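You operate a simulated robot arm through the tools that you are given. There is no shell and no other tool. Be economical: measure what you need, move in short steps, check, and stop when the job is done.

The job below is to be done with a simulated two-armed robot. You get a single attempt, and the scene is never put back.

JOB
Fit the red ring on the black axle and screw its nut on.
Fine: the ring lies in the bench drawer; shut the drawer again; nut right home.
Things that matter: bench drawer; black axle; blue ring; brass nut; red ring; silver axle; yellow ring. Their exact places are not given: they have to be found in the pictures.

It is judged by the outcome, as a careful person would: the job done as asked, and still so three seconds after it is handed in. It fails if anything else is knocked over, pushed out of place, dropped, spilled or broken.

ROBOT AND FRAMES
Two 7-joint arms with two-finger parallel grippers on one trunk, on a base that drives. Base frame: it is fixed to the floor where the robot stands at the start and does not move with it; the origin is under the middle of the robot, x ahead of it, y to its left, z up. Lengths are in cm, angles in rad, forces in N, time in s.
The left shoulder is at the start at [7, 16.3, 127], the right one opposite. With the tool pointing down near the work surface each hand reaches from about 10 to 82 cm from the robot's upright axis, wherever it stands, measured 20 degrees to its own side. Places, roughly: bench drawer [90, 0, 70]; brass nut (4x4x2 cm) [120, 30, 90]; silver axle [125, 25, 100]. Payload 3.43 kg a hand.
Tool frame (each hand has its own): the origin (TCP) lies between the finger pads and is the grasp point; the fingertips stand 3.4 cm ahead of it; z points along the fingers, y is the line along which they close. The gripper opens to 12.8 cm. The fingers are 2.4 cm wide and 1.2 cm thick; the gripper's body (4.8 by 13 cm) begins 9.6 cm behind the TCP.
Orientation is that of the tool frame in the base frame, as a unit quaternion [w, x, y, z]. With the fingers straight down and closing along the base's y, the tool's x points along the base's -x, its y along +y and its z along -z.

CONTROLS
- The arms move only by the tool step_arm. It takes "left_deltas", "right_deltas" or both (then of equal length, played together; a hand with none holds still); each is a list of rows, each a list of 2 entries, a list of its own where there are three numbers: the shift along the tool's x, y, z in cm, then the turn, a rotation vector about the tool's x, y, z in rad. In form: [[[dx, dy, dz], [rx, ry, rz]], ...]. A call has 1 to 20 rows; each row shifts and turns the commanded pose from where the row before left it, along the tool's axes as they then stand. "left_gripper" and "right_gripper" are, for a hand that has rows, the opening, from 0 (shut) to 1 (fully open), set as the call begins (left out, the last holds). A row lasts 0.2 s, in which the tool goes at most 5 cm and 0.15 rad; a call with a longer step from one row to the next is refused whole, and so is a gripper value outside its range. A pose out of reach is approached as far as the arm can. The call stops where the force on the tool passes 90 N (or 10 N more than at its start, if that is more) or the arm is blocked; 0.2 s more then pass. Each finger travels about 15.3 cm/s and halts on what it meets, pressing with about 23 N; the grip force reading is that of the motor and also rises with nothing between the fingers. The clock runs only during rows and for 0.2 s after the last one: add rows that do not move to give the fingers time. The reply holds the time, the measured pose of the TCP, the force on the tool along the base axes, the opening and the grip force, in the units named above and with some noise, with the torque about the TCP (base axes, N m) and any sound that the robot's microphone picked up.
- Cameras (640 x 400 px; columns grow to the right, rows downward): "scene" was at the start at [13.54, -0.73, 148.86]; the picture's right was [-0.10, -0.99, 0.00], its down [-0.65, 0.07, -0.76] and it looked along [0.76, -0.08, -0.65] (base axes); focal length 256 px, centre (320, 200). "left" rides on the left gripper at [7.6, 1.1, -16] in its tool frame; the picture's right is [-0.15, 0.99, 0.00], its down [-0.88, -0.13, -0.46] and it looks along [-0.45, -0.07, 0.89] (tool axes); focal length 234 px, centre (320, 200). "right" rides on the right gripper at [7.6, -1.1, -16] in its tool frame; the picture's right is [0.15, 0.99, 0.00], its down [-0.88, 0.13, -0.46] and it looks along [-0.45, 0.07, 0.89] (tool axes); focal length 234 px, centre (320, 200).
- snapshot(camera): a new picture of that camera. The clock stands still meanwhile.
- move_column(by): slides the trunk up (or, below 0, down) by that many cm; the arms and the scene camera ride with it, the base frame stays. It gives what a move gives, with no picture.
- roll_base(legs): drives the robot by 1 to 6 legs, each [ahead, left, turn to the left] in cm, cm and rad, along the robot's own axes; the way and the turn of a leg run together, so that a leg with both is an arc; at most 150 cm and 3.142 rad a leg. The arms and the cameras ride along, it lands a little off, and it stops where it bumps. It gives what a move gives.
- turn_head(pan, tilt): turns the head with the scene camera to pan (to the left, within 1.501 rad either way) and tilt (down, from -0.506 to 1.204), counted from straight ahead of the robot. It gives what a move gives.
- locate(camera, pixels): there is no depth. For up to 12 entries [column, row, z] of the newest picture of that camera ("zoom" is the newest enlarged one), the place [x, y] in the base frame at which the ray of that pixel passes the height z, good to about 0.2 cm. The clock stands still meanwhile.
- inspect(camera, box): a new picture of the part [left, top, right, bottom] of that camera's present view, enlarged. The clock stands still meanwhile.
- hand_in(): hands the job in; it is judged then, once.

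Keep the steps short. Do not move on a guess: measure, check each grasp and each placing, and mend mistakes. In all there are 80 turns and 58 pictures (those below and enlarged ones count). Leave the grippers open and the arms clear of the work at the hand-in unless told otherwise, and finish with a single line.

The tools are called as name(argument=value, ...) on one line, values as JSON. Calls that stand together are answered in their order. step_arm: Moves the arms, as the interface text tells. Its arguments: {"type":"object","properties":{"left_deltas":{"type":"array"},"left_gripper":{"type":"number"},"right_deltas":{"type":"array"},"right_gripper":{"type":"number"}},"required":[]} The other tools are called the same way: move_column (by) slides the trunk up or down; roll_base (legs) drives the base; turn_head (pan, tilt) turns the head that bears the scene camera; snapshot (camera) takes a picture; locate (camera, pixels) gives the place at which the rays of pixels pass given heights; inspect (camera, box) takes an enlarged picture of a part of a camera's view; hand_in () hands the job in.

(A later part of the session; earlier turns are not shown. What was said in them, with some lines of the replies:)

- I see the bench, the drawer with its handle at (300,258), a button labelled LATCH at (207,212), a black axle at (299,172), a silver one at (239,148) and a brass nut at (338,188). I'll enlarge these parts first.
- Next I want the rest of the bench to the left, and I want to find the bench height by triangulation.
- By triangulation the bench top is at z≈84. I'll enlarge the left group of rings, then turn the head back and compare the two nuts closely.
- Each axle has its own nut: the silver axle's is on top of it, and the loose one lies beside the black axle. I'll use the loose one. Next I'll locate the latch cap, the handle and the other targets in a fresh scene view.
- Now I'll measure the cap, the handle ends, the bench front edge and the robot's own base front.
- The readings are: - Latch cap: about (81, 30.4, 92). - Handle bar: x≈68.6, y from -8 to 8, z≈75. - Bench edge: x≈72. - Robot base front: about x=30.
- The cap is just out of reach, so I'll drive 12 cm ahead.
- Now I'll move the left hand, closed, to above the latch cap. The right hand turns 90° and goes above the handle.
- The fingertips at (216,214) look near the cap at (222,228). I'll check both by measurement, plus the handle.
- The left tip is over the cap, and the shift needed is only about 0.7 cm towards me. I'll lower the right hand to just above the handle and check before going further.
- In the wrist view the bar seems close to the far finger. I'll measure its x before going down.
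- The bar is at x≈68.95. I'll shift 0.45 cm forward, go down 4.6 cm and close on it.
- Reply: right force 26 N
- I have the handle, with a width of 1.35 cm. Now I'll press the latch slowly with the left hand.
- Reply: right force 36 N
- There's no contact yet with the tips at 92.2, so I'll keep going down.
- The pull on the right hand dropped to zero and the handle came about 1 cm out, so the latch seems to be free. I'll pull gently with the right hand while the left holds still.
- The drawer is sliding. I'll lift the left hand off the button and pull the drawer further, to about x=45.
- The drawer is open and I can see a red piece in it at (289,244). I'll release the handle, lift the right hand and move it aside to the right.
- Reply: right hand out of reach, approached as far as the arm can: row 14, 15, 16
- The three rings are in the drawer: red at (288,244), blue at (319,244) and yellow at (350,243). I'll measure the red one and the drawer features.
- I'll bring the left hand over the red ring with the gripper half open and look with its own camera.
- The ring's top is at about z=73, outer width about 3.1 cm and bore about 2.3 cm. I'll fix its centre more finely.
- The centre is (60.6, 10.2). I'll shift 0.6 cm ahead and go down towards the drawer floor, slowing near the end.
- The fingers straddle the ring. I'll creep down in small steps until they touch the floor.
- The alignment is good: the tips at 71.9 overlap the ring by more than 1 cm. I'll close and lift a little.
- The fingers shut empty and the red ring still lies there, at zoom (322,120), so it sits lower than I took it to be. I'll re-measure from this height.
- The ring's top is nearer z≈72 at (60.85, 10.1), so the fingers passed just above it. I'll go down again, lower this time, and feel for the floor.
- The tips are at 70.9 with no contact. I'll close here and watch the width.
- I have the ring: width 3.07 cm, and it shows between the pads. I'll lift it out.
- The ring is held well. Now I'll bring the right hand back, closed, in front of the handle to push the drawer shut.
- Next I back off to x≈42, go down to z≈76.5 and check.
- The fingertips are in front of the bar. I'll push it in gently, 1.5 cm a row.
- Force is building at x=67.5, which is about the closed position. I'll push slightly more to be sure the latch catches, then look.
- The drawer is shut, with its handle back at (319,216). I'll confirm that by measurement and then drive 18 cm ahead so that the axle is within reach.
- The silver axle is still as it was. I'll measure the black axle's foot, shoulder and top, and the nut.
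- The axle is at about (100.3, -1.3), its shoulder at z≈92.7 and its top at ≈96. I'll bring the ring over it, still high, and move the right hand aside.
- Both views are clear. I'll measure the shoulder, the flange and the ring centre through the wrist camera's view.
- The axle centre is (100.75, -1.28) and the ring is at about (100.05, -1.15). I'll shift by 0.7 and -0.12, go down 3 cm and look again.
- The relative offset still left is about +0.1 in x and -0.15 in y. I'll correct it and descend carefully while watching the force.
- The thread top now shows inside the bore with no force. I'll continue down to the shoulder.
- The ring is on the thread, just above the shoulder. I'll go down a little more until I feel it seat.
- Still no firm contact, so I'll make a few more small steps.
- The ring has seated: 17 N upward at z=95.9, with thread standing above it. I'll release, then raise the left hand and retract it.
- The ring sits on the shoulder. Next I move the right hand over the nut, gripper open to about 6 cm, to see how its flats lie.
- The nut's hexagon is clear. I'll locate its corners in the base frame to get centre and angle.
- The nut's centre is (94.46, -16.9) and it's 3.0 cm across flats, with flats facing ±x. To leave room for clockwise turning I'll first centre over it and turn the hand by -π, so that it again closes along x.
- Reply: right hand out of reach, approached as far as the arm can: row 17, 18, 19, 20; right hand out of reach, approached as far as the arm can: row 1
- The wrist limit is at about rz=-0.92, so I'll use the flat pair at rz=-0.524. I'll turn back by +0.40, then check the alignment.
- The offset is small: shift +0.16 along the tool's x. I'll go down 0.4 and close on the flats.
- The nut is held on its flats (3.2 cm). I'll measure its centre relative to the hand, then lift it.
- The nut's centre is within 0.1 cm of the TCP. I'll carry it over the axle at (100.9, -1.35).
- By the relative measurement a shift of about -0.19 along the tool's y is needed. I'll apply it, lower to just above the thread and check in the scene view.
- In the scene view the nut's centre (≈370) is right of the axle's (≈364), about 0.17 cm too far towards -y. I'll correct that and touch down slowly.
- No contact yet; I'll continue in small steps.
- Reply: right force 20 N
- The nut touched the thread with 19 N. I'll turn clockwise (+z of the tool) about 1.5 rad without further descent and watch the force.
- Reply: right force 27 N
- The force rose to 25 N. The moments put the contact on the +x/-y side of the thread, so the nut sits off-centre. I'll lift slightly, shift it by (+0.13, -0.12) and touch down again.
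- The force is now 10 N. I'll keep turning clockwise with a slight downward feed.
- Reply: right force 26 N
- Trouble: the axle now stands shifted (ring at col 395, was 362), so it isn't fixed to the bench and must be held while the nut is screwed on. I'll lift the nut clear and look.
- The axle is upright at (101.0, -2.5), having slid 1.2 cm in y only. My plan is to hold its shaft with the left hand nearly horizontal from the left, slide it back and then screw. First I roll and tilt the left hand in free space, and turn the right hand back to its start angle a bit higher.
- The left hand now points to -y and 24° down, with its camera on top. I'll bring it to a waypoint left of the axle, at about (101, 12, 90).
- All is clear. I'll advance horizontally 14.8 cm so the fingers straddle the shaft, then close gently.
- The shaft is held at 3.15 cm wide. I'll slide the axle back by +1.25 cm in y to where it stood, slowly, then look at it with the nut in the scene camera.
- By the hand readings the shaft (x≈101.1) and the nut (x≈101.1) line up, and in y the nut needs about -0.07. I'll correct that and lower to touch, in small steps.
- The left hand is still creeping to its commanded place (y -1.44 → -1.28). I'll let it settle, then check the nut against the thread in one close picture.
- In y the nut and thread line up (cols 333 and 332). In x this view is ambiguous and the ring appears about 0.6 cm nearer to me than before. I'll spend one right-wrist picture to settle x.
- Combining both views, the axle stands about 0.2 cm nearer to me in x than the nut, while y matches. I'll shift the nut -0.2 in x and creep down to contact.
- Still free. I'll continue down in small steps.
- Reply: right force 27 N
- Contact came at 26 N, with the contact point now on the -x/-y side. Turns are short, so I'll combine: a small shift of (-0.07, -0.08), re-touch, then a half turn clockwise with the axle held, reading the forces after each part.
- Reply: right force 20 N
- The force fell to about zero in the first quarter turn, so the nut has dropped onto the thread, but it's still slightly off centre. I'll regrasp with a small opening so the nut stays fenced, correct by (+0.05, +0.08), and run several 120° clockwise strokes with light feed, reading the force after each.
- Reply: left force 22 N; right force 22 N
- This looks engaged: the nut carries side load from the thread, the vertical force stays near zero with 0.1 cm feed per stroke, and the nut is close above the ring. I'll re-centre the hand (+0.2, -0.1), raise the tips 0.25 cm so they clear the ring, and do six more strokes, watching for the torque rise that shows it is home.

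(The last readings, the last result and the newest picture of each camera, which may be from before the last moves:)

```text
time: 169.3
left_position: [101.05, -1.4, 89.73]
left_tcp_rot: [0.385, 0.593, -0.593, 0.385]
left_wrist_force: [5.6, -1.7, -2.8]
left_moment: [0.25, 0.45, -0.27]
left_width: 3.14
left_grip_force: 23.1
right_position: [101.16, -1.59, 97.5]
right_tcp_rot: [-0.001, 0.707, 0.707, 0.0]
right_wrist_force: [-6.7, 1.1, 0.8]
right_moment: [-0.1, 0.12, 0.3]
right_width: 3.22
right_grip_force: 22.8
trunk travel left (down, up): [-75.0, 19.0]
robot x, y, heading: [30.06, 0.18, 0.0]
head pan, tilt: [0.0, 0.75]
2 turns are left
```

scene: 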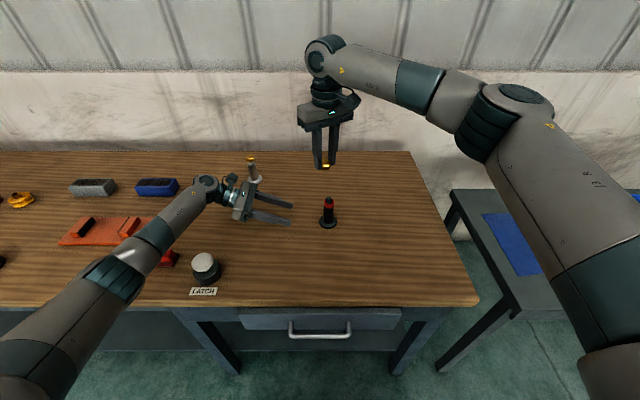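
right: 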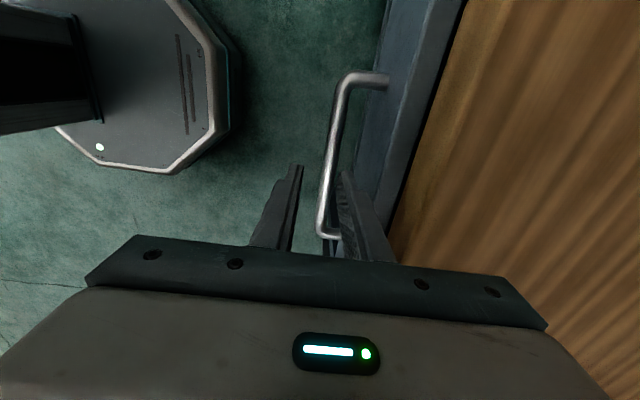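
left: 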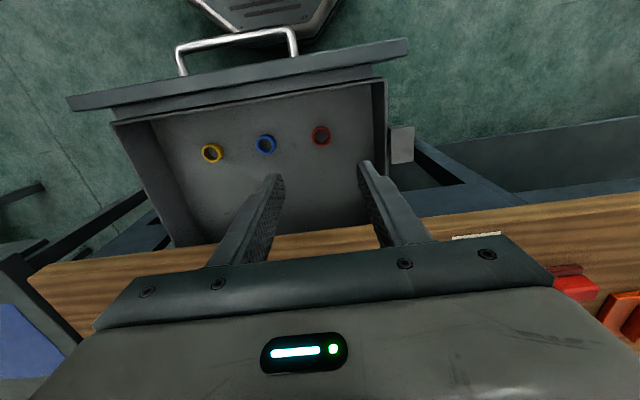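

The torque now holds at about 0.45 N·m on every stroke, and the axle just slips in the left grip. With zero feed the vertical force stays near zero, so the nut no longer moves down. I take that as home on the ring. Now I'll open both hands and retract: the right straight up first, then the left back out horizontally and up.

step_arm(right_deltas=[[[0, 0, 0], [0, 0, 0]], [[0, 0, 0], [0, 0, 0]], [[0, 0, 0], [0, 0, 0]], [[0, 0, -1], [0, 0, 0]], [[0, 0, -3], [0, 0, 0]], [[0, 0, -4], [0, 0, 0]], [[0, 0, -4], [0, 0, 0]], [[0, 0, -4], [0, 0, 0]], [[-4, 0, 0], [0, 0, 0]], [[-4, 0, 0], [0, 0, 0]], [[-4, 0, 0], [0, 0, 0]], [[-4, 0, 0], [0, 0, 0]], [[-4, 0, 0], [0, 0, 0]]], right_gripper=0.45)

step_arm(left_deltas=[[[0, 0, 0], [0, 0, 0]], [[0, 0, 0], [0, 0, 0]], [[0, 0, 0], [0, 0, 0]], [[0.4, 0, -0.9], [0, 0, 0]], [[-0.8, 0, -1.8], [0, 0, 0]], [[-1.2, 0, -2.7], [0, 0, 0]], [[-1.2, 0, -2.7], [0, 0, 0]], [[-1.2, 0, -2.7], [0, 0, 0]], [[-1.2, 0, -2.7], [0, 0, 0]], [[3.66, 0, -1.62], [0, 0, 0]], [[3.66, 0, -1.62], [0, 0, 0]], [[3.66, 0, -1.62], [0, 0, 0]], [[3.66, 0, -1.62], [0, 0, 0]], [[0, 0, 0], [0, 0, 0]]], left_gripper=0.5)

```text
time: 172.1
left_position: [101.25, -1.4, 89.95]
left_tcp_rot: [0.384, 0.594, -0.593, 0.385]
left_wrist_force: [0.2, 0.5, -4.8]
left_moment: [-0.09, -0.06, 0.02]
left_width: 3.16
left_grip_force: 22.5
right_position: [101.32, -21.75, 113.38]
right_tcp_rot: [0.0, 0.707, 0.708, 0.0]
right_wrist_force: [0.3, -0.1, -0.4]
right_moment: [0.04, 0.02, 0.03]
right_width: 5.75
right_grip_force: 0.2
trunk travel left (down, up): [-75.0, 19.0]
robot x, y, heading: [29.84, -0.08, 0.001]
head pan, tilt: [0.0, 0.75]
```

```text
time: 175.1
left_position: [101.22, 13.19, 106.67]
left_tcp_rot: [-0.386, -0.593, 0.593, -0.385]
left_wrist_force: [0.2, -0.4, 0.6]
left_moment: [0.0, 0.01, -0.02]
left_width: 6.41
left_grip_force: 0.1
right_position: [101.21, -21.48, 113.54]
right_tcp_rot: [0.0, 0.707, 0.708, 0.0]
right_wrist_force: [0.5, -1.0, -0.2]
right_moment: [-0.03, 0.02, 0.03]
right_width: 5.76
right_grip_force: 0.1
trunk travel left (down, up): [-75.0, 19.0]
robot x, y, heading: [30.27, -0.19, -0.0]
head pan, tilt: [0.0, 0.75]
1 turns are left
```

Both hands came away open and clear with no unusual forces, so I'm handing the job in.

hand_in()

```text
The job is handed in.
```

The red ring is on the black axle, its nut is tightened onto it and the drawer is shut; I judged the nut fully home by torque, with no pictures left to check, and the axle slid about 1 cm during the work before I moved it back.
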